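You operate a simulated robot arm through the tools that you are given. There is no shell and no other tool.

Carry out the task below with a simulated robot arm. There is one attempt and no reset: what you move stays moved.

Task
Put the clear beaker from the bench top behind the furnace in the inside of the silver basin. Put two of the white cards from the top of the short bench on the bench top beside the furnace. Press the grey button on the grey cabinet two times. Take the short blue-block pipe on the top of the white chest and put it away on the low shelf under the middle wall bench. Switch the black lever on the cart deck on. Put the black mouse on the bench top beside the booth. Put the red cap on top of the clear jar on the middle wall bench. Take the paper ball from the corner wall bench and leave it on the middle wall bench. Any order will do. Set down upright: clear beaker, short blue-block pipe, red cap. The black lever on the cart deck goes to its stop.

Only the result counts: the job must be done as asked and must still hold three seconds after the hand-in. Knocking over, shifting, dropping, spilling or breaking anything else fails it. Lids that push on must go on centred and level and be pressed home; caps that screw on are set level and turned clockwise until they are tight.

Robot
A 7-joint arm with a two-finger parallel gripper on a trunk, on a base that drives. Base frame: it is fixed to the floor where the robot stands at the start and does not move with it; the origin is under the middle of the robot, x ahead of it, y to its left, z up. Units: m, degrees, N and s.
Its first joint turns from -149.0 to 149.0 degrees. Places, roughly: bench top beside the booth [-0.7, 2.3, 0.8]; bench top beside the furnace [0.1, 1.9, 0.8]; black lever on the cart deck [-1.8, 0.9, 0.1]; black mouse (6x10x3 cm) [-3.5, 0.3, 0.9]; clear beaker (8x8x10 cm) [0.3, 3.2, 0.8]; clear jar (7x7x8 cm) [-2.9, -0.3, 0.9]; grey button on the grey cabinet [-1.1, 5.5, 1.1]; inside of the silver basin (22x26 cm) [-1.78, 5.22, 0.8]; low shelf under the middle wall bench [-2.9, -0.5, 0.2]; middle wall bench [-2.9, -0.5, 0.9]; paper ball (5x6x5 cm) [-2.1, -1.5, 0.9]; red cap (5x5x5 cm) [-3.1, -0.5, 0.9]; short blue-block pipe (8x4x7 cm) [-3, 4.1, 0.8]; white card [1, 5.5, 0.75]. Payload 3.5 kg.
Tool frame: the origin (TCP) lies between the finger pads and is the grasp point; the fingertips stand 0.023 m ahead of it; z points along the fingers, y is the line along which they close. The gripper opens to 0.094 m. The fingers are 0.038 m wide and 0.01 m thick; the gripper's body (0.054 by 0.096 m) begins 0.039 m behind the TCP.
Orientation is that of the tool frame in the base frame, as a unit quaternion [w, x, y, z]. With the fingers straight down and closing along the base's y, the tool's x points along the base's -x, its y along +y and its z along -z.

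Tools
- The arm moves only by the tool step_arm. Its argument "plan" is a list of rows, each a list of 2 entries, a list of its own where there are three numbers: the shift along the tool's x, y, z in m, then the turn, a rotation vector about the tool's x, y, z in degrees. In form: [[[dx, dy, dz], [ax, ay, az]], ...]. A call has 1 to 20 rows; each row is the pose to reach, as a shift and turn from the pose commanded when the call began, along the tool's axes at that moment. "jaw" is the gripper command, from -1 (fully open) to 1 (shut), values between in proportion, set as the call begins (left out, the last holds). A row lasts 0.2 s, in which the tool goes at most 0.05 m and 8.6 degrees; a call with a longer step from one row to the next is refused whole, and so is a gripper value outside its range. A pose out of reach is approached as far as the arm can. The call stops where the force on the tool passes 40 N (or 10 N more than at its start, if that is more) or the arm is blocked; 0.2 s more then pass. The fingers move at their own pace (about 0.153 m/s each) and stop on an object; they squeeze with about 38 N. The grip force told is the motor's: it shows also when the fingers shut on nothing. Time passes only in rows, and 0.2 s behind the last, so rows that repeat a pose let the fingers close. The reply holds the time, the measured pose of the TCP, the force on the tool along the base axes, the opening and the grip force, in the units named above and with some noise, with the torque about the TCP (base axes, N m) and any sound that the robot's microphone picked up.
- Cameras (640 x 400 px; columns grow to the right, rows downward): "scene" is now at [-0.2352, 0.1718, 1.2956]; the picture's right is [-0.01, -1.00, 0.00], its down [-0.26, 0.00, -0.97] and it looks along [0.97, -0.01, -0.26] (base axes); focal length 256 px, centre (320, 200). "wrist" rides on the gripper at [0.086, 0.016, -0.074] in the tool frame; the picture's right is [-0.18, 0.98, 0.00], its down [-0.58, -0.11, -0.81] and it looks along [-0.79, -0.15, 0.59] (tool axes); focal length 243 px, centre (320, 200). There is no depth. A picture from a camera that has moved, and an enlarged one, comes with that camera's place and axes in the base frame and with its lens. The place of the scene camera against the robot may be out by one fixed shift of up to 0.018 m in any direction.
- get_image(camera): a new picture of that camera. The clock stands still meanwhile.
- drive_base(legs): drives the robot by 1 to 6 legs, each [ahead, left, turn to the left] in m, m and degrees, along the robot's own axes; the way and the turn of a leg run together, so that a leg with both is an arc; at most 1.5 m and 180 degrees a leg. The arm and the cameras ride along, it lands a little off, and it stops where it bumps. It gives what a move gives.
- head_to(pan, tilt): turns the head with the scene camera to pan (to the left, within 143 degrees either way) and tilt (down, from -29 to 69), counted from straight ahead of the robot. It gives what a move gives.
- close_up(camera, box): a new picture of the part [left, top, right, bottom] of that camera's present view, enlarged. The clock stands still meanwhile.
- hand_in(): hands the job in; it is judged then, once.

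Nothing tells you exact positions but the pictures and the camera data. Unless the task says otherwise, let go and move clear before handing in.

The tools are called after ">>>" as name(argument=value, ...) on one line, values as JSON. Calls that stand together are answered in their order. step_arm: Moves the arm, as the interface text tells. Its arguments: {"type":"object","properties":{"plan":{"type":"array","items":{"type":"array"}},"jaw":{"type":"number"}},"required":["plan"]} The other tools are called the same way: drive_base (legs) drives the base; head_to (pan, tilt) turns the head that bears the scene camera; get_image (camera) takes a picture; close_up (camera, box) takes an enlarged picture of a part of a camera's view; hand_in () hands the job in.

At the start:

```text
t: 0.0
tool_pos: [0.8717, -0.2784, 1.0511]
tool_rot: [0.0, 0.0, 1.0, 0.0]
contact_force: [0.9, -0.1, 0.0]
moment: [-0.07, -0.03, -0.02]
width: 0.0943
finger_force: 0.0
robot x, y, heading: [-0.0027, 0.0011, -0.2]
head pan, tilt: [-0.6, 14.9]
```

scene: 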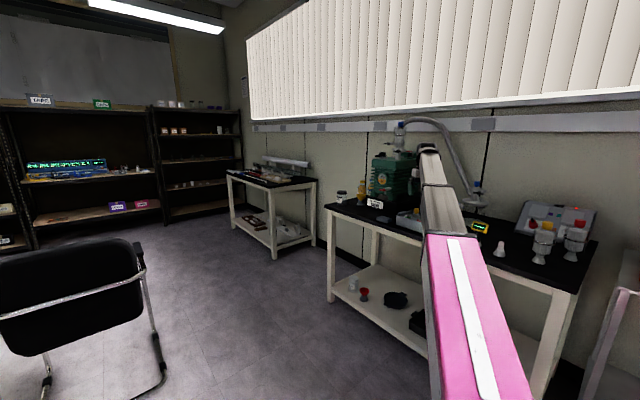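
wrist: 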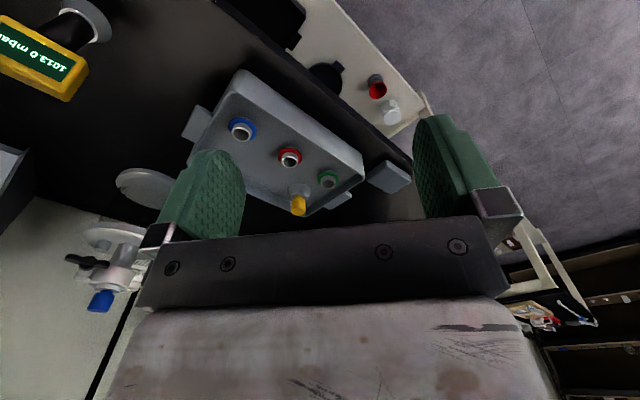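

I see a lab room with benches ahead and to the sides, and the arm stretched out over a bench. I'll look around with the head first to map the room.

>>> head_to(pan=60, tilt=15)

>>> get_image(camera="scene")

>>> head_to(pan=120, tilt=15)

>>> get_image(camera="scene")

>>> head_to(pan=-140, tilt=15)

>>> get_image(camera="scene")

>>> head_to(pan=-70, tilt=15)

>>> get_image(camera="scene")

```text
t: 1.3
tool_pos: [0.8705, -0.2769, 1.0508]
tool_rot: [0.0, 0.0, 1.0, 0.0]
contact_force: [1.2, -0.7, 0.3]
moment: [0.02, 0.0, -0.03]
width: 0.0938
finger_force: 0.0
robot x, y, heading: [0.0013, -0.0006, -0.2]
head pan, tilt: [60.0, 15.0]
```

```text
taken
camera scene: at [-0.2818, 0.2536, 1.2956], right [0.87, -0.5, 0.0], down [-0.13, -0.22, -0.97], along [0.48, 0.84, -0.26], focal length 256 px, centre (320, 200)
```

scene: 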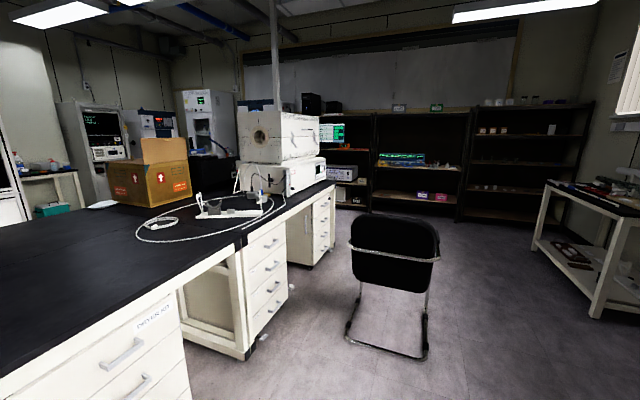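

```text
t: 2.6
tool_pos: [0.8713, -0.2775, 1.0503]
tool_rot: [0.0, 0.0, 1.0, 0.0]
contact_force: [-0.3, 0.7, 0.2]
moment: [-0.02, 0.03, 0.01]
width: 0.0939
finger_force: 0.0
robot x, y, heading: [0.001, 0.0004, 0.2]
head pan, tilt: [120.0, 15.0]
```

```text
taken
camera scene: at [-0.3753, 0.2537, 1.2956], right [0.87, 0.5, 0.0], down [0.13, -0.22, -0.97], along [-0.48, 0.84, -0.26], focal length 256 px, centre (320, 200)
```

scene: 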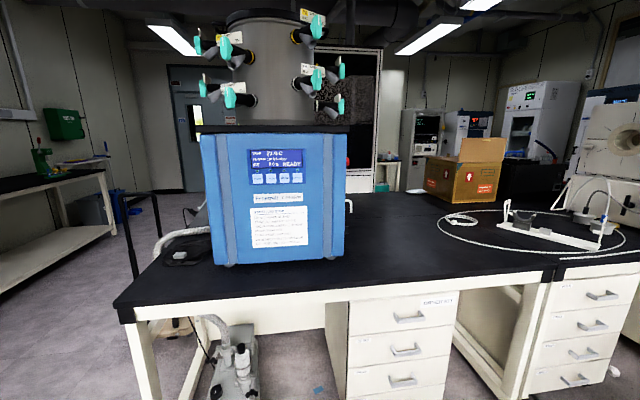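

```text
t: 6.2
tool_pos: [0.8704, -0.2781, 1.0499]
tool_rot: [0.0, 0.0, 1.0, 0.001]
contact_force: [0.1, 0.4, 0.3]
moment: [-0.01, -0.02, -0.02]
width: 0.0939
finger_force: 0.1
robot x, y, heading: [0.0024, -0.0025, -0.1]
head pan, tilt: [-140.0, 15.0]
```

```text
taken
camera scene: at [-0.4001, 0.1127, 1.2955], right [-0.64, 0.77, 0.0], down [0.2, 0.17, -0.97], along [-0.74, -0.62, -0.26], focal length 256 px, centre (320, 200)
```

scene: 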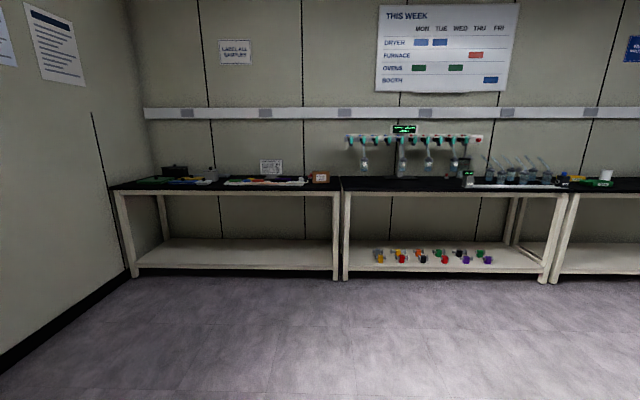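

```text
t: 7.7
tool_pos: [0.8725, -0.2774, 1.0494]
tool_rot: [0.0, 0.0, 1.0, 0.0]
contact_force: [0.0, 0.1, -0.4]
moment: [-0.02, -0.02, 0.01]
width: 0.0941
finger_force: 0.1
robot x, y, heading: [0.0023, 0.0001, -0.1]
head pan, tilt: [-70.0, 15.0]
```

```text
taken
camera scene: at [-0.2967, 0.085, 1.2955], right [-0.94, -0.34, 0.0], down [-0.09, 0.24, -0.97], along [0.33, -0.91, -0.26], focal length 256 px, centre (320, 200)
```

scene: 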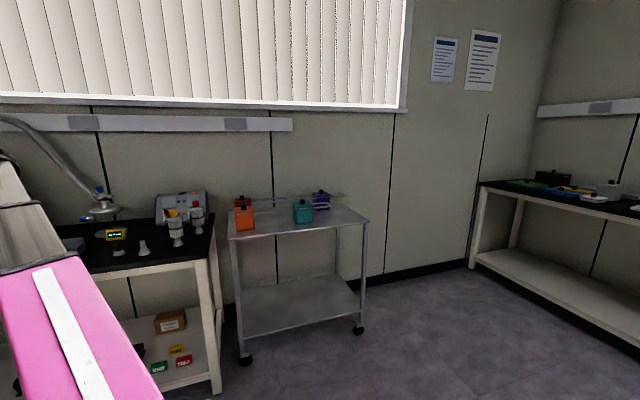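

I see the island with the furnace and blue unit to my left and the wall benches behind me. I'll enlarge several parts to identify the objects.

>>> head_to(pan=80, tilt=10)

>>> close_up(camera="scene", box=[240, 120, 440, 245])

>>> close_up(camera="scene", box=[40, 80, 240, 205])

>>> head_to(pan=-140, tilt=10)

>>> close_up(camera="scene", box=[100, 110, 340, 260])

>>> close_up(camera="scene", box=[330, 100, 640, 294])

>>> head_to(pan=140, tilt=15)

>>> get_image(camera="scene")

```text
t: 10.0
tool_pos: [0.871, -0.2789, 1.0497]
tool_rot: [0.0, 0.0, 1.0, 0.0]
contact_force: [0.9, 0.4, -0.3]
moment: [0.0, 0.0, 0.01]
width: 0.0939
finger_force: 0.0
robot x, y, heading: [0.0003, -0.0001, -0.1]
head pan, tilt: [80.0, 10.0]
```

```text
3.20 times, centred on (340, 182) of scene
camera zoom: at [-0.3124, 0.2643, 1.3037], right [0.98, -0.17, 0.0], down [-0.03, -0.17, -0.98], along [0.17, 0.97, -0.17], focal length 821 px, centre (256, 256)
```

zoom: 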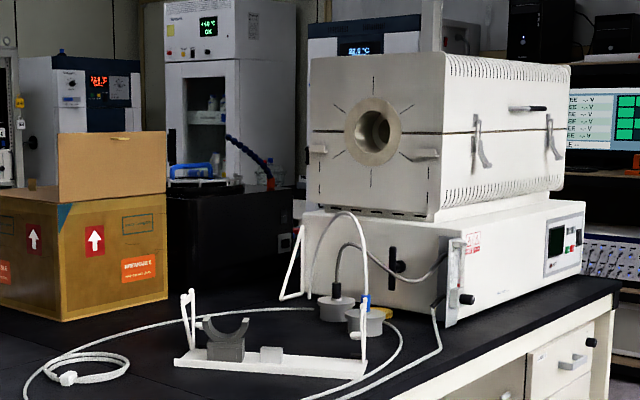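

```text
3.20 times, centred on (140, 142) of scene
camera zoom: at [-0.3124, 0.2643, 1.3037], right [0.98, -0.17, 0.0], down [-0.03, -0.17, -0.98], along [0.17, 0.97, -0.17], focal length 821 px, centre (896, 384)
```

zoom: 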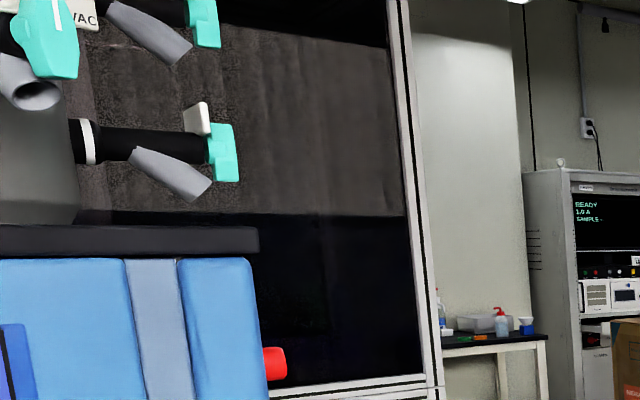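

```text
t: 13.2
tool_pos: [0.8708, -0.2771, 1.05]
tool_rot: [0.0, 0.0, 1.0, -0.001]
contact_force: [-0.7, -0.1, -0.5]
moment: [0.0, -0.01, 0.0]
width: 0.0944
finger_force: 0.1
robot x, y, heading: [0.0004, -0.0026, -0.1]
head pan, tilt: [-140.0, 10.0]
```

```text
2.67 times, centred on (220, 185) of scene
camera zoom: at [-0.3998, 0.113, 1.3037], right [-0.64, 0.77, 0.0], down [0.13, 0.11, -0.98], along [-0.75, -0.63, -0.17], focal length 684 px, centre (587, 240)
```

zoom: 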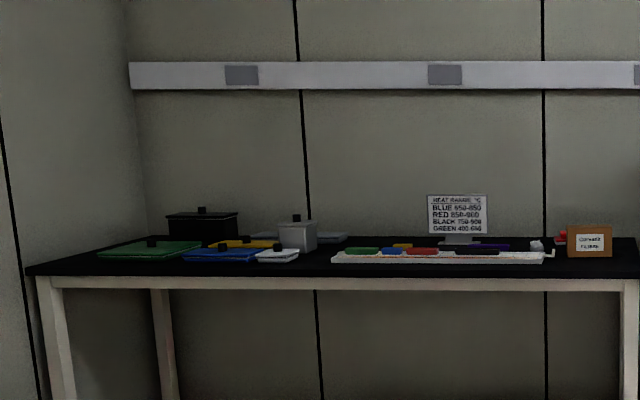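

```text
2.06 times, centred on (485, 197) of scene
camera zoom: at [-0.3998, 0.113, 1.3037], right [-0.64, 0.77, 0.0], down [0.13, 0.11, -0.98], along [-0.75, -0.63, -0.17], focal length 529 px, centre (-20, 206)
```

zoom: 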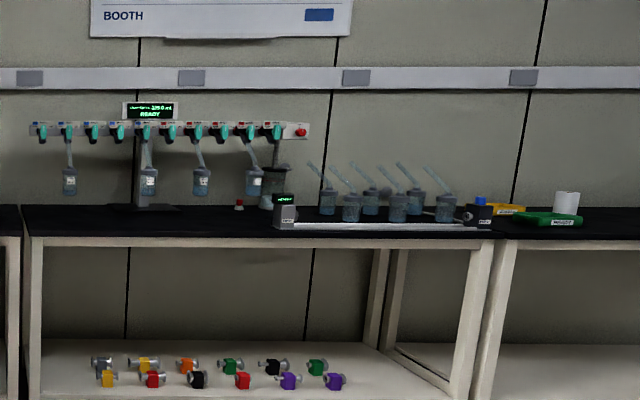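

```text
t: 17.0
tool_pos: [0.87, -0.2782, 1.0502]
tool_rot: [0.0, 0.0, 1.0, 0.0]
contact_force: [0.8, -0.4, 0.1]
moment: [0.01, 0.0, -0.01]
width: 0.0941
finger_force: 0.1
robot x, y, heading: [0.0011, -0.0023, -0.1]
head pan, tilt: [140.0, 15.0]
```

```text
taken
camera scene: at [-0.4001, 0.2328, 1.2956], right [0.64, 0.77, 0.0], down [0.2, -0.17, -0.97], along [-0.74, 0.62, -0.26], focal length 256 px, centre (320, 200)
```

scene: 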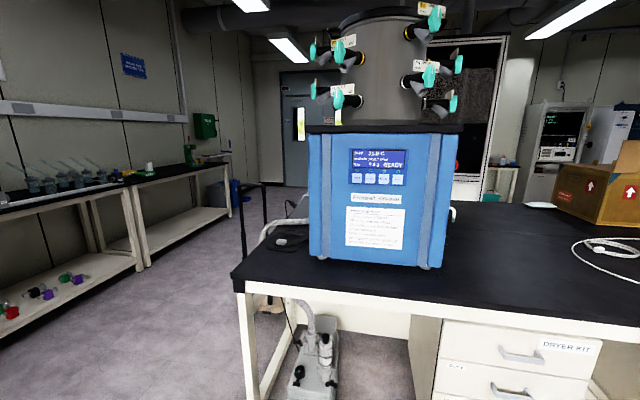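

The corner, middle and third wall benches run along the far wall (at about 130°), with the paper ball, jar, cap and mouse on them. I'll retract the arm, then turn and drive over to the corner bench.

>>> step_arm(plan=[[[0.037, 0.028, -0.01], [0, 0, 0]], [[0.074, 0.056, -0.02], [0, 0, 0]], [[0.111, 0.084, -0.03], [0, 0, 0]], [[0.148, 0.112, -0.04], [0, 0, 0]], [[0.185, 0.14, -0.05], [0, 0, 0]], [[0.222, 0.168, -0.06], [0, 0, 0]], [[0.259, 0.196, -0.07], [0, 0, 0]], [[0.296, 0.224, -0.08], [0, 0, 0]], [[0.333, 0.252, -0.09], [0, 0, 0]], [[0.37, 0.278, -0.1], [0, 0, 0]], [[0.37, 0.278, -0.1], [0, 0, 0]]], jaw=-1)

>>> drive_base(legs=[[0, 0, -140]])

>>> head_to(pan=0, tilt=30)

>>> get_image(camera="scene")

```text
t: 17.8
tool_pos: [0.7816, -0.2098, 1.0749]
tool_rot: [0.005, -0.003, 1.0, -0.002]
contact_force: [5.4, -1.4, -11.0]
moment: [-0.22, -0.63, -0.05]
width: 0.0942
finger_force: 0.0
robot x, y, heading: [0.002, 0.0006, -0.1]
head pan, tilt: [140.0, 15.0]
stopped in row 3: the force on the tool passed its limit at 58 N (the readings are from after the stop); the commanded pose is now the measured one
```

```text
t: 23.9
tool_pos: [-0.7306, -0.3488, 1.0745]
tool_rot: [0.0, 0.937, 0.349, -0.006]
contact_force: [-9.7, -3.2, -28.0]
moment: [-0.65, 1.55, -0.03]
width: 0.094
finger_force: 0.1
robot x, y, heading: [0.0027, 0.0021, -139.5]
head pan, tilt: [140.0, 15.0]
```

```text
t: 26.1
tool_pos: [-0.7304, -0.3477, 1.0746]
tool_rot: [-0.001, 0.937, 0.349, -0.005]
contact_force: [-6.5, -3.8, -21.7]
moment: [-0.54, 1.22, 0.0]
width: 0.0941
finger_force: 0.0
robot x, y, heading: [-0.0006, -0.0012, -139.6]
head pan, tilt: [0.0, 30.0]
```

```text
taken
camera scene: at [0.307, -0.0063, 1.2714], right [-0.65, 0.76, 0.0], down [0.38, 0.32, -0.87], along [-0.66, -0.56, -0.5], focal length 256 px, centre (320, 200)
```

scene: 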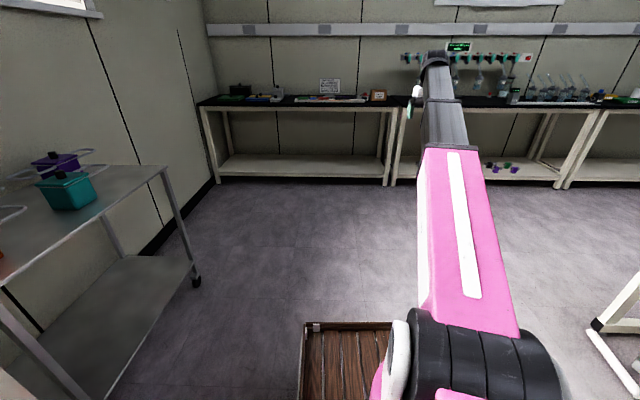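

The retraction stopped on a force reading that persisted through the turn, so I'll look through the wrist camera to see what's touching.

>>> get_image(camera="wrist")

>>> head_to(pan=0, tilt=60)

>>> get_image(camera="scene")

>>> head_to(pan=-30, tilt=10)

>>> get_image(camera="scene")

>>> head_to(pan=140, tilt=20)

>>> get_image(camera="scene")

```text
taken
camera wrist: at [-0.6536, -0.3036, 1.1469], right [0.5, -0.86, 0.0], down [-0.5, -0.3, 0.81], along [-0.7, -0.41, -0.58], focal length 243 px, centre (320, 200)
```

wrist: 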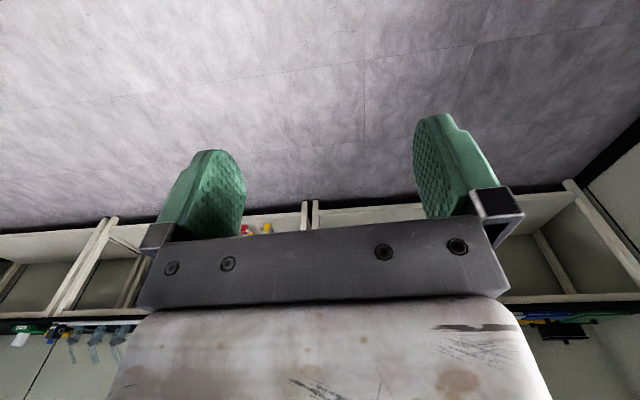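

```text
t: 27.1
tool_pos: [-0.7301, -0.3475, 1.0747]
tool_rot: [-0.001, 0.937, 0.349, -0.006]
contact_force: [-7.8, -4.1, -23.5]
moment: [-0.54, 1.29, -0.02]
width: 0.0937
finger_force: 0.0
robot x, y, heading: [-0.0003, 0.0002, -139.4]
head pan, tilt: [0.0, 60.0]
```

```text
taken
camera scene: at [0.325, 0.0091, 1.2293], right [-0.65, 0.76, 0.0], down [0.66, 0.56, -0.5], along [-0.38, -0.33, -0.87], focal length 256 px, centre (320, 200)
```

scene: 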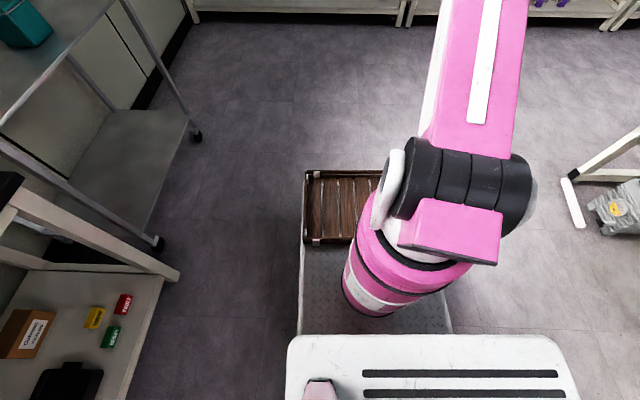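

```text
t: 28.3
tool_pos: [-0.7301, -0.3486, 1.074]
tool_rot: [-0.001, 0.937, 0.35, -0.006]
contact_force: [-7.9, -3.9, -21.8]
moment: [-0.59, 1.35, -0.02]
width: 0.0939
finger_force: 0.1
robot x, y, heading: [-0.0013, -0.0, -139.4]
head pan, tilt: [-30.0, 10.0]
```

```text
taken
camera scene: at [0.2844, 0.0355, 1.3036], right [-0.18, 0.98, 0.0], down [0.17, 0.03, -0.98], along [-0.97, -0.18, -0.17], focal length 256 px, centre (320, 200)
```

scene: 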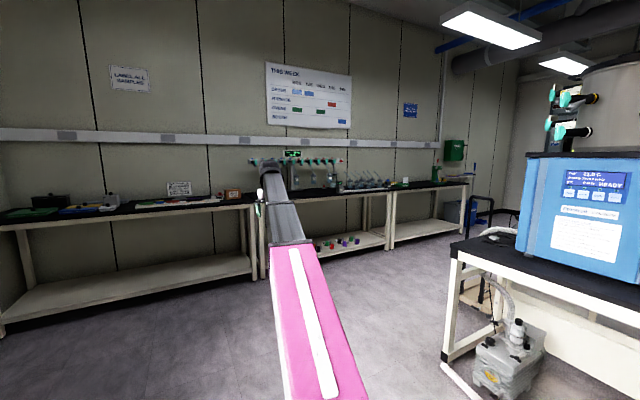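

```text
t: 30.9
tool_pos: [-0.7306, -0.3484, 1.0737]
tool_rot: [-0.001, 0.937, 0.35, -0.005]
contact_force: [-8.1, -3.4, -21.8]
moment: [-0.61, 1.32, -0.02]
width: 0.094
finger_force: 0.1
robot x, y, heading: [0.0006, 0.0024, -139.7]
head pan, tilt: [140.0, 20.0]
```

```text
taken
camera scene: at [0.4689, 0.0531, 1.2874], right [0.01, -1.0, 0.0], down [-0.34, 0.0, -0.94], along [0.94, 0.01, -0.34], focal length 256 px, centre (320, 200)
```

scene: 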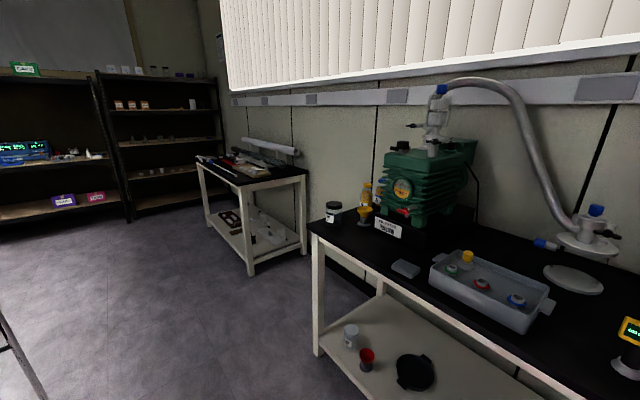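

The gripper seems to have met the robot's own arm while folding up high; nothing in the room touches it. I'll lower the tool and see if the force goes away.

>>> step_arm(plan=[[[-0.03, 0, 0.03], [0, 0, 0]], [[-0.03, 0, 0.07], [0, 0, 0]], [[-0.03, 0, 0.11], [0, 0, 0]], [[-0.03, 0, 0.15], [0, 0, 0]]])

>>> get_image(camera="wrist")

```text
t: 31.9
tool_pos: [-0.7558, -0.3682, 0.9236]
tool_rot: [-0.001, 0.937, 0.35, -0.006]
contact_force: [-0.4, -0.1, -0.3]
moment: [-0.02, 0.0, -0.03]
width: 0.0942
finger_force: 0.0
robot x, y, heading: [0.0012, 0.0015, -139.3]
head pan, tilt: [140.0, 20.0]
```

```text
taken
camera wrist: at [-0.6784, -0.3232, 0.997], right [0.5, -0.86, 0.0], down [-0.5, -0.3, 0.81], along [-0.7, -0.41, -0.58], focal length 243 px, centre (320, 200)
```

wrist: 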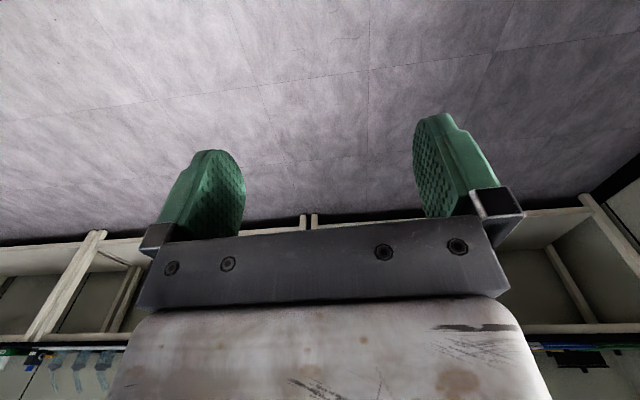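

The contact is gone, so it was the arm folding on itself. Now I'll drive toward the corner bench, stopping short of it to look.

>>> drive_base(legs=[[1.3, -0.2, -0.6]])

>>> head_to(pan=10, tilt=25)

>>> get_image(camera="scene")

>>> get_image(camera="wrist")

```text
t: 38.5
tool_pos: [-1.8821, -1.0532, 0.9259]
tool_rot: [0.0, 0.938, 0.346, -0.005]
contact_force: [-0.1, 0.5, 0.1]
moment: [0.01, 0.01, 0.03]
width: 0.0941
finger_force: 0.0
robot x, y, heading: [-1.1263, -0.6916, -139.7]
head pan, tilt: [140.0, 20.0]
```

```text
t: 40.6
tool_pos: [-1.8812, -1.052, 0.9255]
tool_rot: [-0.001, 0.938, 0.347, -0.005]
contact_force: [0.1, -0.6, 0.4]
moment: [-0.01, -0.01, -0.01]
width: 0.094
finger_force: 0.1
robot x, y, heading: [-1.1258, -0.6897, -139.8]
head pan, tilt: [10.0, 25.0]
```

```text
taken
camera scene: at [-0.8069, -0.71, 1.2793], right [-0.77, 0.64, 0.0], down [0.27, 0.32, -0.91], along [-0.58, -0.7, -0.42], focal length 256 px, centre (320, 200)
```

scene: 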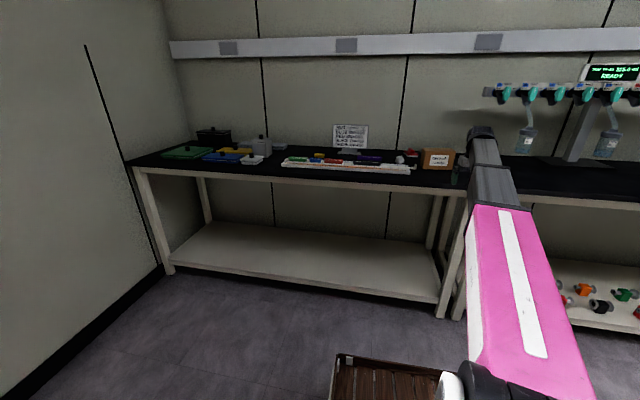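

```text
taken
camera wrist: at [-1.8044, -1.0085, 0.9974], right [0.5, -0.87, 0.0], down [-0.5, -0.29, 0.81], along [-0.7, -0.4, -0.58], focal length 243 px, centre (320, 200)
```

wrist: 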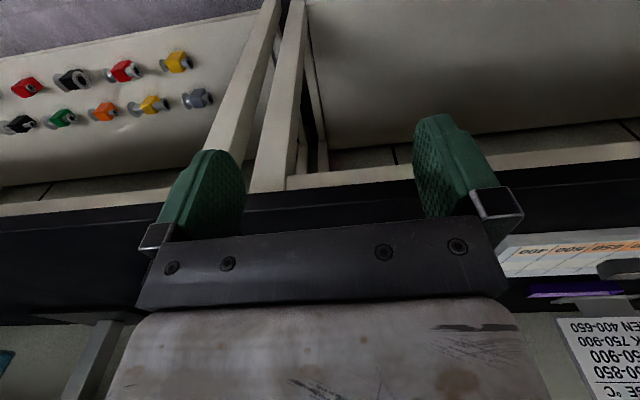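

The ball is next to the orange box near the end of the corner bench. I'll enlarge that area.

>>> close_up(camera="scene", box=[270, 110, 510, 260])

>>> head_to(pan=-35, tilt=20)

>>> get_image(camera="scene")

>>> close_up(camera="scene", box=[300, 80, 540, 230])

```text
2.67 times, centred on (390, 185) of scene
camera zoom: at [-0.8069, -0.71, 1.2793], right [-0.77, 0.64, 0.0], down [0.27, 0.32, -0.91], along [-0.58, -0.7, -0.42], focal length 684 px, centre (133, 240)
```

zoom: 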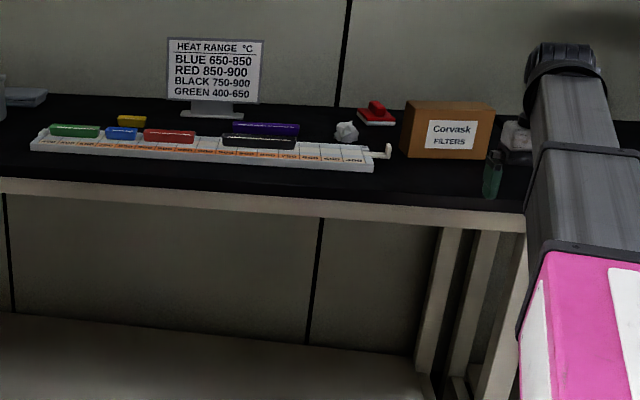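

```text
t: 41.7
tool_pos: [-1.8816, -1.052, 0.9238]
tool_rot: [0.001, 0.938, 0.346, -0.005]
contact_force: [-0.3, 0.5, 0.8]
moment: [-0.03, 0.0, 0.0]
width: 0.0941
finger_force: 0.0
robot x, y, heading: [-1.1254, -0.6882, -139.8]
head pan, tilt: [-35.0, 20.0]
```

```text
taken
camera scene: at [-0.8406, -0.6476, 1.2874], right [-0.09, 1.0, 0.0], down [0.34, 0.03, -0.94], along [-0.94, -0.08, -0.34], focal length 256 px, centre (320, 200)
```

scene: 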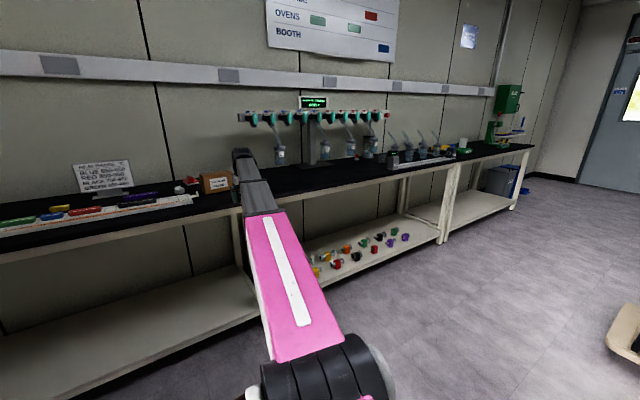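

```text
2.67 times, centred on (420, 155) of scene
camera zoom: at [-0.8406, -0.6476, 1.2874], right [-0.09, 1.0, 0.0], down [0.34, 0.03, -0.94], along [-0.94, -0.08, -0.34], focal length 684 px, centre (53, 320)
```

zoom: 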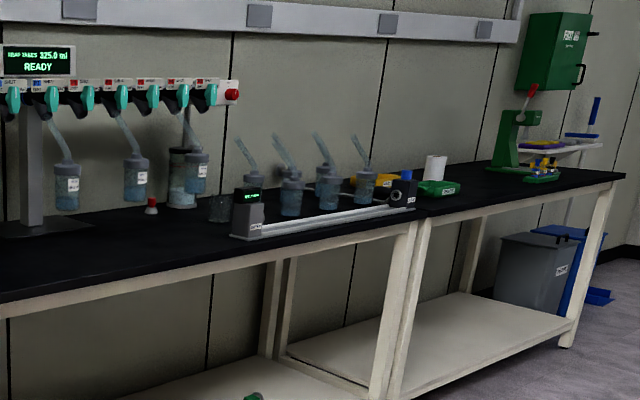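

I triangulate the ball at about (-2.08, -1.52, 0.87) with the bench top near 0.84. I'll centre the arm in front of me, drive up, and check with the wrist camera.

>>> step_arm(plan=[[[0, 0.045, -0.012], [0, 0, 0]], [[0, 0.09, -0.024], [0, 0, 0]], [[0, 0.135, -0.036], [0, 0, 0]], [[0, 0.18, -0.048], [0, 0, 0]], [[0, 0.225, -0.06], [0, 0, 0]], [[0, 0.225, -0.06], [0, 0, 0]]])

>>> drive_base(legs=[[0.4, 0, -0.2]])

>>> get_image(camera="wrist")

>>> head_to(pan=0, tilt=30)

>>> get_image(camera="scene")

```text
t: 43.1
tool_pos: [-1.7345, -1.2234, 0.9837]
tool_rot: [-0.001, 0.938, 0.346, -0.005]
contact_force: [0.5, -0.4, -0.8]
moment: [-0.03, 0.0, -0.01]
width: 0.0939
finger_force: 0.1
robot x, y, heading: [-1.1239, -0.689, -139.6]
head pan, tilt: [-35.0, 20.0]
```

```text
t: 45.6
tool_pos: [-2.0404, -1.4794, 0.9841]
tool_rot: [0.0, 0.938, 0.346, -0.006]
contact_force: [0.0, 0.0, -0.2]
moment: [-0.01, 0.04, 0.0]
width: 0.094
finger_force: 0.0
robot x, y, heading: [-1.4275, -0.9469, -139.8]
head pan, tilt: [-35.0, 20.0]
```

```text
taken
camera wrist: at [-1.9643, -1.4352, 1.0569], right [0.5, -0.87, 0.0], down [-0.5, -0.29, 0.81], along [-0.71, -0.4, -0.58], focal length 243 px, centre (320, 200)
```

wrist: 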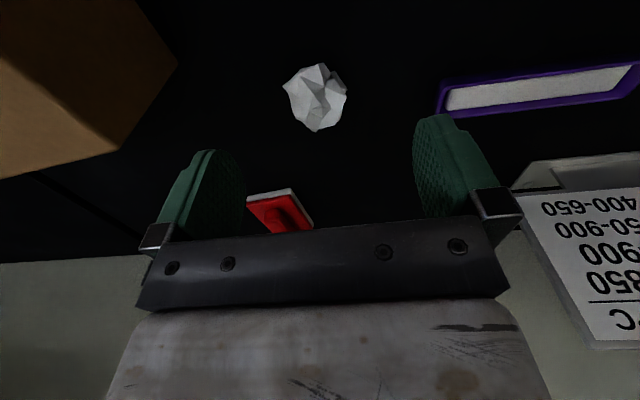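

```text
t: 46.6
tool_pos: [-2.0416, -1.4792, 0.9835]
tool_rot: [0.0, 0.938, 0.345, -0.005]
contact_force: [0.6, 0.0, 0.9]
moment: [0.0, -0.02, 0.03]
width: 0.094
finger_force: 0.1
robot x, y, heading: [-1.4269, -0.942, -139.9]
head pan, tilt: [0.0, 30.0]
```

```text
taken
camera scene: at [-1.1223, -0.9547, 1.2714], right [-0.64, 0.77, 0.0], down [0.38, 0.32, -0.87], along [-0.66, -0.56, -0.5], focal length 256 px, centre (320, 200)
```

scene: 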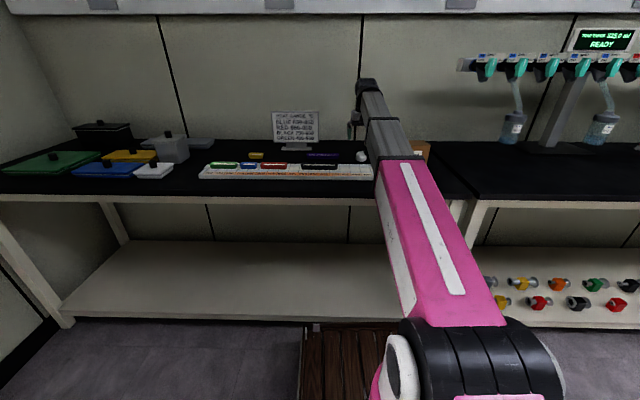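

The ball sits just below and slightly ahead of the fingers, clear of the orange box. I'll go down partway and check again.

>>> step_arm(plan=[[[-0.01, -0.003, 0.03], [0, 0, 0]], [[-0.025, -0.008, 0.06], [0, 0, 0]], [[-0.028, -0.009, 0.075], [0, 0, 0]], [[-0.028, -0.009, 0.075], [0, 0, 0]]], jaw=-0.7)

>>> get_image(camera="wrist")

```text
t: 47.6
tool_pos: [-2.0691, -1.4909, 0.9096]
tool_rot: [0.0, 0.939, 0.345, -0.005]
contact_force: [0.4, -1.4, 0.2]
moment: [0.01, 0.0, -0.03]
width: 0.0798
finger_force: 0.0
robot x, y, heading: [-1.4299, -0.948, -140.0]
head pan, tilt: [0.0, 30.0]
```

```text
taken
camera wrist: at [-1.9924, -1.4471, 0.982], right [0.5, -0.87, 0.0], down [-0.5, -0.29, 0.81], along [-0.71, -0.4, -0.58], focal length 243 px, centre (320, 200)
```

wrist: 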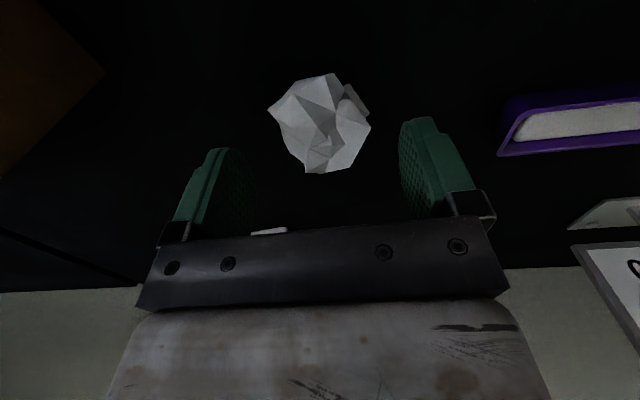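

The ball is centred between the fingers. I'll lower a bit more and close.

>>> step_arm(plan=[[[0, 0, 0.02], [0, 0, 0]], [[0, 0, 0.036], [0, 0, 0]], [[0, 0, 0.036], [0, 0, 0]]])

>>> step_arm(plan=[[[0, 0, 0], [0, 0, 0]], [[0, 0, 0], [0, 0, 0]], [[0, 0, 0], [0, 0, 0]]], jaw=1)

>>> step_arm(plan=[[[0, 0, -0.04], [0, 0, 0]], [[0, 0, -0.08], [0, 0, 0]], [[0, 0, -0.11], [0, 0, 0]], [[0, 0, -0.11], [0, 0, 0]]])

>>> get_image(camera="wrist")

```text
t: 48.2
tool_pos: [-2.0698, -1.491, 0.8835]
tool_rot: [0.0, 0.938, 0.346, -0.006]
contact_force: [4.2, 4.9, 17.4]
moment: [-0.24, -0.87, 0.34]
width: 0.0792
finger_force: 0.0
robot x, y, heading: [-1.4294, -0.9464, -140.0]
head pan, tilt: [0.0, 30.0]
stopped in row 2: the force on the tool passed its limit at 75 N (the readings are from after the stop); the commanded pose is now the measured one
```

```text
t: 49.0
tool_pos: [-2.0706, -1.4928, 0.8836]
tool_rot: [0.003, 0.938, 0.346, -0.007]
contact_force: [4.2, -10.4, 36.8]
moment: [-0.04, -0.79, -0.21]
width: 0.0442
finger_force: 37.9
robot x, y, heading: [-1.4285, -0.9495, -140.3]
head pan, tilt: [0.0, 30.0]
```

```text
t: 50.0
tool_pos: [-2.0699, -1.4908, 0.9919]
tool_rot: [0.002, 0.939, 0.345, -0.006]
contact_force: [0.8, 0.5, -0.5]
moment: [0.01, -0.01, 0.0]
width: 0.0421
finger_force: 37.8
robot x, y, heading: [-1.4288, -0.9446, -140.1]
head pan, tilt: [0.0, 30.0]
```

```text
taken
camera wrist: at [-1.9927, -1.4471, 1.0645], right [0.5, -0.87, 0.0], down [-0.5, -0.29, 0.81], along [-0.71, -0.41, -0.58], focal length 243 px, centre (320, 200)
```

wrist: 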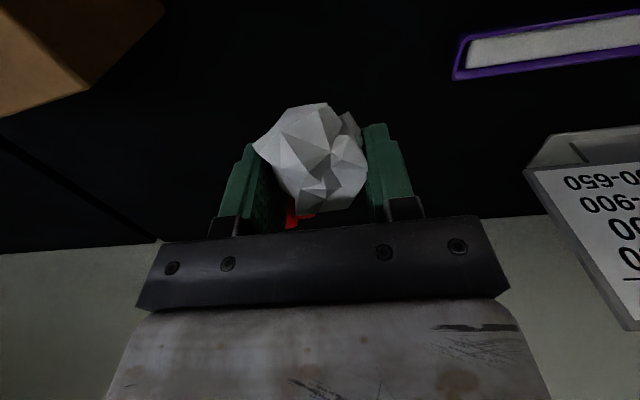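

The ball is held, and the fingers touched the bench, so its top is at about 0.86. I'll back away, shift right to the middle bench, and look there.

>>> drive_base(legs=[[-0.5, 0, 0], [0, -0.85, 0.2]])

>>> head_to(pan=25, tilt=25)

>>> get_image(camera="scene")

>>> head_to(pan=-15, tilt=25)

>>> get_image(camera="scene")

>>> get_image(camera="wrist")

```text
t: 57.0
tool_pos: [-2.2326, -0.5212, 0.9915]
tool_rot: [0.002, 0.938, 0.347, -0.007]
contact_force: [-0.6, 0.6, 0.6]
moment: [0.02, 0.0, -0.03]
width: 0.0425
finger_force: 38.6
robot x, y, heading: [-1.5909, 0.0259, -139.9]
head pan, tilt: [0.0, 30.0]
```

```text
t: 57.9
tool_pos: [-2.2337, -0.5221, 0.9916]
tool_rot: [0.001, 0.938, 0.346, -0.007]
contact_force: [-0.6, 0.5, -0.4]
moment: [-0.01, 0.0, 0.0]
width: 0.0422
finger_force: 38.5
robot x, y, heading: [-1.5928, 0.0293, -139.8]
head pan, tilt: [25.0, 25.0]
```

```text
taken
camera scene: at [-1.257, -0.0067, 1.2793], right [-0.91, 0.42, 0.0], down [0.18, 0.38, -0.91], along [-0.38, -0.82, -0.42], focal length 256 px, centre (320, 200)
```

scene: 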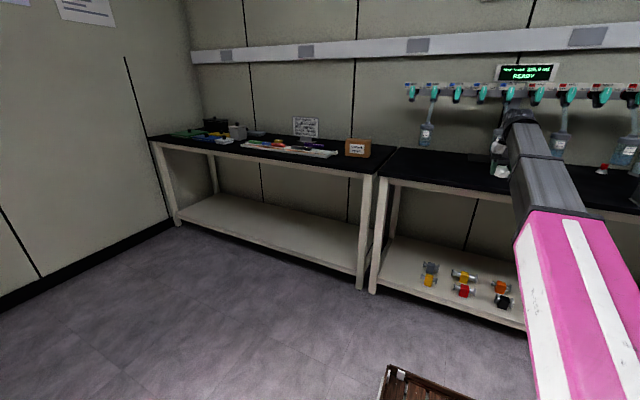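

```text
t: 59.0
tool_pos: [-2.2328, -0.5208, 0.9922]
tool_rot: [0.002, 0.938, 0.347, -0.007]
contact_force: [-0.1, -0.8, -0.2]
moment: [0.03, 0.02, -0.01]
width: 0.0422
finger_force: 38.2
robot x, y, heading: [-1.5941, 0.0243, -139.8]
head pan, tilt: [-15.0, 25.0]
```

```text
taken
camera scene: at [-1.3017, 0.0376, 1.2793], right [-0.43, 0.9, 0.0], down [0.38, 0.18, -0.91], along [-0.82, -0.39, -0.42], focal length 256 px, centre (320, 200)
```

scene: 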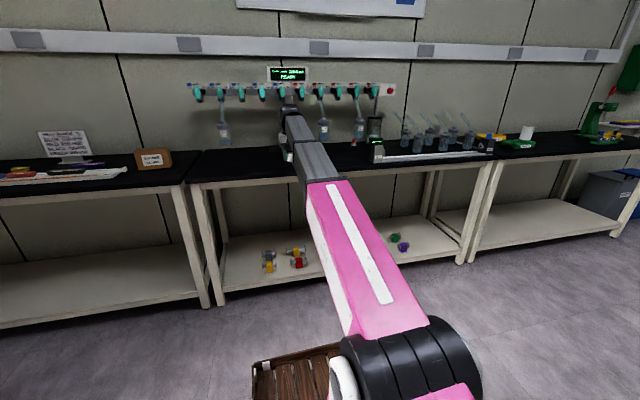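

```text
taken
camera wrist: at [-2.1562, -0.4768, 1.0644], right [0.5, -0.87, 0.0], down [-0.5, -0.29, 0.81], along [-0.7, -0.41, -0.58], focal length 243 px, centre (320, 200)
```

wrist: 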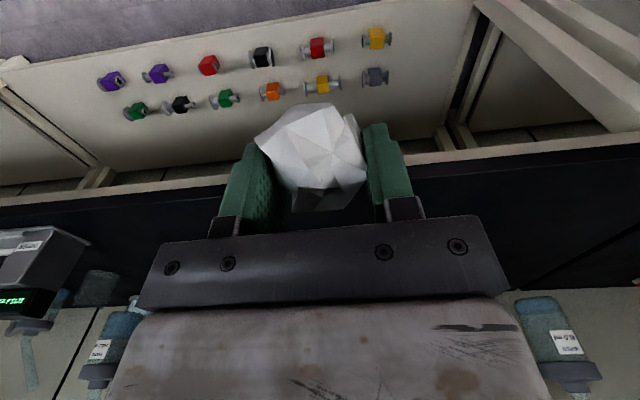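

The middle bench front near the centre is free. I'll drive ahead and set the ball down near its front edge.

>>> drive_base(legs=[[0.38, 0, 0]])

>>> get_image(camera="wrist")

```text
t: 61.1
tool_pos: [-2.4821, -0.7296, 0.9888]
tool_rot: [-0.001, 0.939, 0.344, 0.0]
contact_force: [-0.5, 0.2, -0.6]
moment: [0.01, -0.02, 0.01]
width: 0.0421
finger_force: 38.3
robot x, y, heading: [-1.8466, -0.1858, -139.8]
head pan, tilt: [-15.0, 25.0]
stopped in leg 1: the force on the tool passed its limit at 76 N (the readings are from after the stop); the commanded pose is now the measured one
```

```text
taken
camera wrist: at [-2.4056, -0.6856, 1.0636], right [0.5, -0.87, 0.0], down [-0.51, -0.29, 0.81], along [-0.7, -0.4, -0.59], focal length 243 px, centre (320, 200)
```

wrist: 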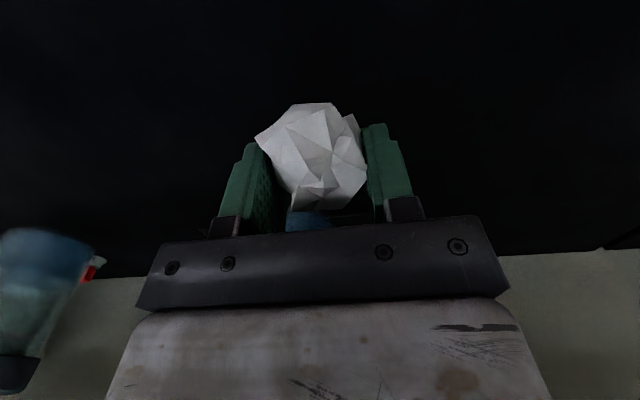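

The tool bumped something before the full distance. I'll look at the scene to see what it touched.

>>> close_up(camera="scene", box=[160, 30, 480, 230])

>>> head_to(pan=35, tilt=20)

>>> get_image(camera="scene")

>>> head_to(pan=-30, tilt=20)

>>> get_image(camera="scene")

```text
2.00 times, centred on (320, 130) of scene
camera zoom: at [-1.5536, -0.1755, 1.2793], right [-0.42, 0.91, 0.0], down [0.38, 0.18, -0.91], along [-0.82, -0.38, -0.42], focal length 513 px, centre (320, 340)
```

zoom: 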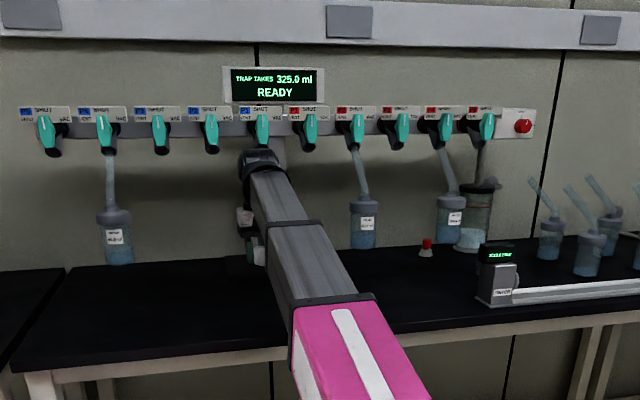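

```text
t: 62.3
tool_pos: [-2.4821, -0.7291, 0.9902]
tool_rot: [0.0, 0.939, 0.345, 0.0]
contact_force: [0.9, 0.2, -0.3]
moment: [-0.01, 0.03, 0.02]
width: 0.0421
finger_force: 37.9
robot x, y, heading: [-1.8517, -0.1846, -139.7]
head pan, tilt: [35.0, 20.0]
```

```text
taken
camera scene: at [-1.4942, -0.2264, 1.2874], right [-0.97, 0.26, 0.0], down [0.09, 0.33, -0.94], along [-0.24, -0.91, -0.34], focal length 256 px, centre (320, 200)
```

scene: 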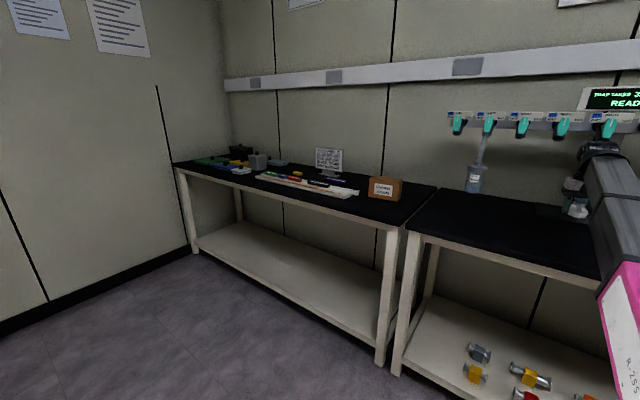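

```text
t: 63.7
tool_pos: [-2.4825, -0.7285, 0.9891]
tool_rot: [0.0, 0.939, 0.345, 0.0]
contact_force: [0.3, -0.3, -0.7]
moment: [-0.01, -0.02, 0.01]
width: 0.042
finger_force: 37.5
robot x, y, heading: [-1.8498, -0.1883, -139.6]
head pan, tilt: [-30.0, 20.0]
```

```text
taken
camera scene: at [-1.5618, -0.1528, 1.2874], right [-0.18, 0.98, 0.0], down [0.34, 0.06, -0.94], along [-0.93, -0.17, -0.34], focal length 256 px, centre (320, 200)
```

scene: 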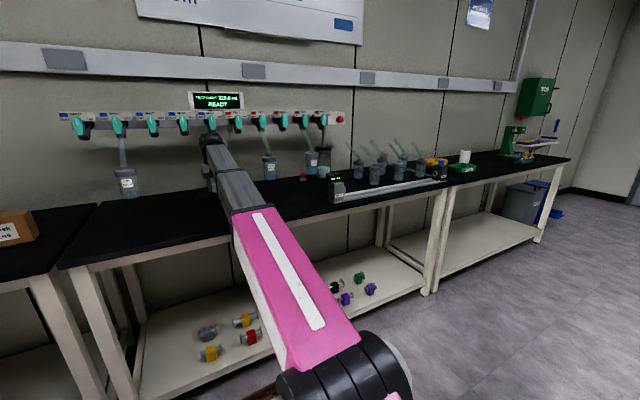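

It looks like I touched one of the hanging dispenser bottles; they all still hang in place. I'll pull back 2 cm and set the ball down here.

>>> step_arm(plan=[[[0.02, 0, 0], [0, 0, 0]], [[0.025, 0, 0.03], [0, 0, 0]], [[0.025, 0, 0.06], [0, 0, 0]], [[0.025, 0, 0.085], [0, 0, 0]], [[0.025, 0, 0.103], [0, 0, 0]], [[0.025, 0, 0.103], [0, 0, 0]]])

>>> get_image(camera="wrist")

```text
t: 65.1
tool_pos: [-2.4642, -0.7115, 0.8879]
tool_rot: [0.0, 0.939, 0.344, 0.0]
contact_force: [-0.4, 0.5, 0.7]
moment: [-0.03, 0.04, -0.04]
width: 0.0419
finger_force: 38.7
robot x, y, heading: [-1.8452, -0.1836, -139.9]
head pan, tilt: [-30.0, 20.0]
```

```text
taken
camera wrist: at [-2.3864, -0.6693, 0.9606], right [0.5, -0.87, 0.0], down [-0.51, -0.29, 0.81], along [-0.7, -0.4, -0.59], focal length 243 px, centre (320, 200)
```

wrist: 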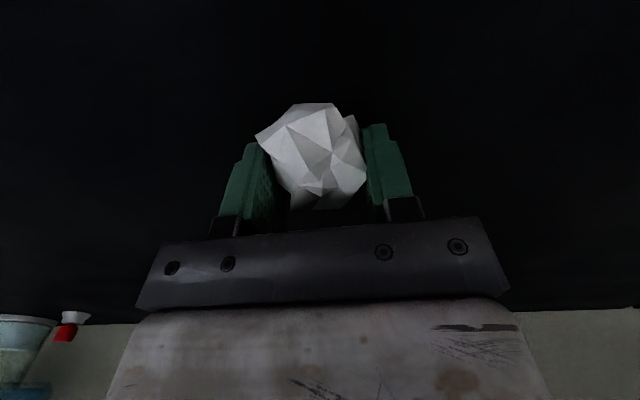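

Just about at the bench; I'll lower the last few millimetres, release slowly and lift.

>>> step_arm(plan=[[[0, 0, 0.003], [0, 0, 0]], [[0, 0, 0.003], [0, 0, 0]]])

>>> step_arm(plan=[[[0, 0, 0], [0, 0, 0]], [[0, 0, 0], [0, 0, 0]], [[0, 0, 0], [0, 0, 0]]], jaw=-1)

>>> step_arm(plan=[[[0, 0, -0.04], [0, 0, 0]], [[0, 0, -0.08], [0, 0, 0]], [[0, 0, -0.12], [0, 0, 0]], [[0, 0, -0.12], [0, 0, 0]]])

>>> get_image(camera="wrist")

```text
t: 65.7
tool_pos: [-2.4625, -0.7121, 0.8857]
tool_rot: [0.0, 0.939, 0.345, -0.001]
contact_force: [-1.0, 0.0, 27.4]
moment: [0.63, 0.22, 0.01]
width: 0.042
finger_force: 37.9
robot x, y, heading: [-1.8481, -0.1846, -140.0]
head pan, tilt: [-30.0, 20.0]
```

```text
t: 66.5
tool_pos: [-2.4629, -0.7132, 0.8844]
tool_rot: [0.0, 0.939, 0.344, 0.0]
contact_force: [0.2, -0.5, -1.0]
moment: [0.01, -0.04, -0.03]
width: 0.0938
finger_force: 0.0
robot x, y, heading: [-1.846, -0.1845, -139.6]
head pan, tilt: [-30.0, 20.0]
```

```text
t: 67.5
tool_pos: [-2.4655, -0.7125, 1.0034]
tool_rot: [0.0, 0.939, 0.345, 0.0]
contact_force: [0.4, 0.8, -0.4]
moment: [-0.02, -0.02, 0.01]
width: 0.0941
finger_force: 0.1
robot x, y, heading: [-1.8429, -0.1837, -139.7]
head pan, tilt: [-30.0, 20.0]
```

```text
taken
camera wrist: at [-2.3877, -0.669, 1.0781], right [0.5, -0.87, 0.0], down [-0.51, -0.29, 0.81], along [-0.7, -0.4, -0.59], focal length 243 px, centre (320, 200)
```

wrist: 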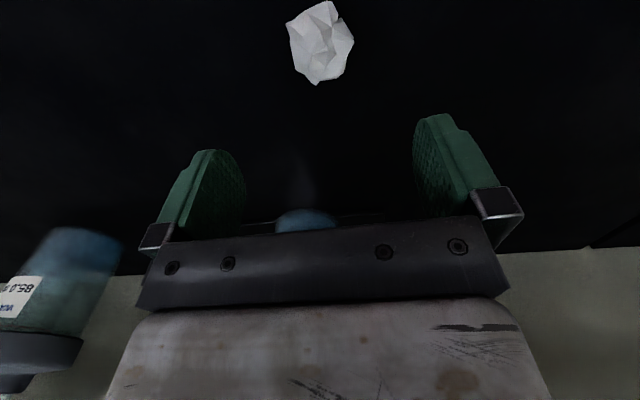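

The ball rests on the middle bench. Next I'll back off and shift right to look at the red cap and clear jar.

>>> drive_base(legs=[[-0.35, 0, 0], [0, -0.45, 0]])

>>> head_to(pan=5, tilt=20)

>>> get_image(camera="scene")

>>> close_up(camera="scene", box=[240, 70, 480, 220])

>>> get_image(camera="wrist")

```text
t: 72.0
tool_pos: [-2.4874, -0.1436, 1.0042]
tool_rot: [0.0, 0.938, 0.346, -0.001]
contact_force: [0.2, -0.5, 0.1]
moment: [0.05, -0.02, 0.0]
width: 0.094
finger_force: 0.2
robot x, y, heading: [-1.8679, 0.3837, -139.9]
head pan, tilt: [-30.0, 20.0]
```

```text
t: 73.1
tool_pos: [-2.4865, -0.1452, 1.004]
tool_rot: [0.0, 0.939, 0.345, 0.0]
contact_force: [-0.1, 0.1, -0.2]
moment: [0.0, -0.01, 0.01]
width: 0.094
finger_force: 0.1
robot x, y, heading: [-1.8696, 0.3812, -140.0]
head pan, tilt: [5.0, 20.0]
```

```text
taken
camera scene: at [-1.5587, 0.3663, 1.2874], right [-0.71, 0.71, 0.0], down [0.24, 0.24, -0.94], along [-0.66, -0.67, -0.34], focal length 256 px, centre (320, 200)
```

scene: 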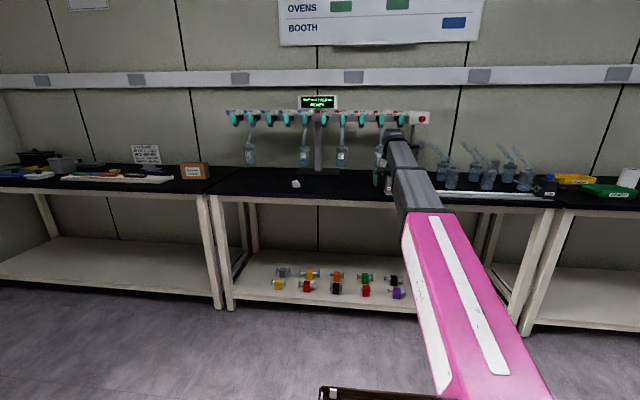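

```text
2.67 times, centred on (360, 145) of scene
camera zoom: at [-1.5587, 0.3663, 1.2874], right [-0.71, 0.71, 0.0], down [0.24, 0.24, -0.94], along [-0.66, -0.67, -0.34], focal length 684 px, centre (213, 347)
```

zoom: 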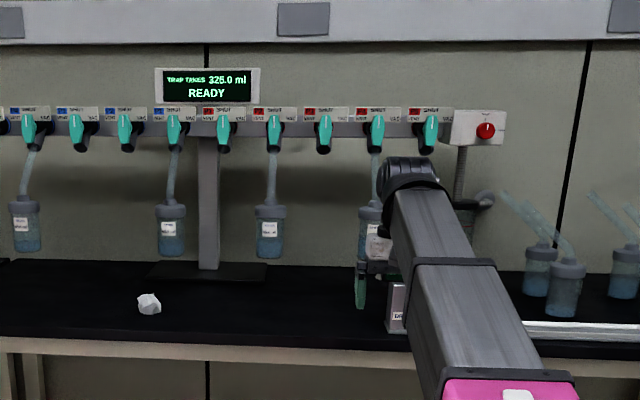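

```text
taken
camera wrist: at [-2.4103, -0.1008, 1.0778], right [0.5, -0.87, 0.0], down [-0.51, -0.29, 0.81], along [-0.7, -0.4, -0.59], focal length 243 px, centre (320, 200)
```

wrist: 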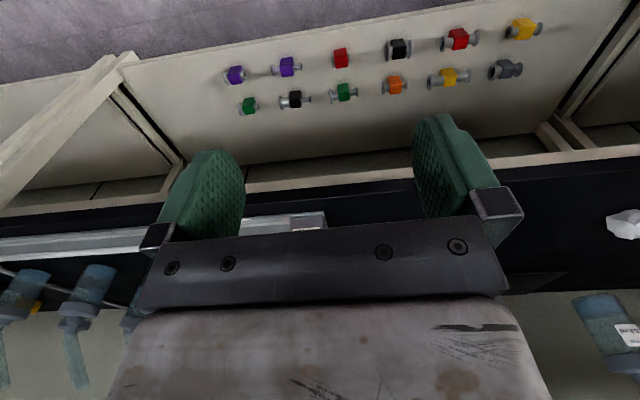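

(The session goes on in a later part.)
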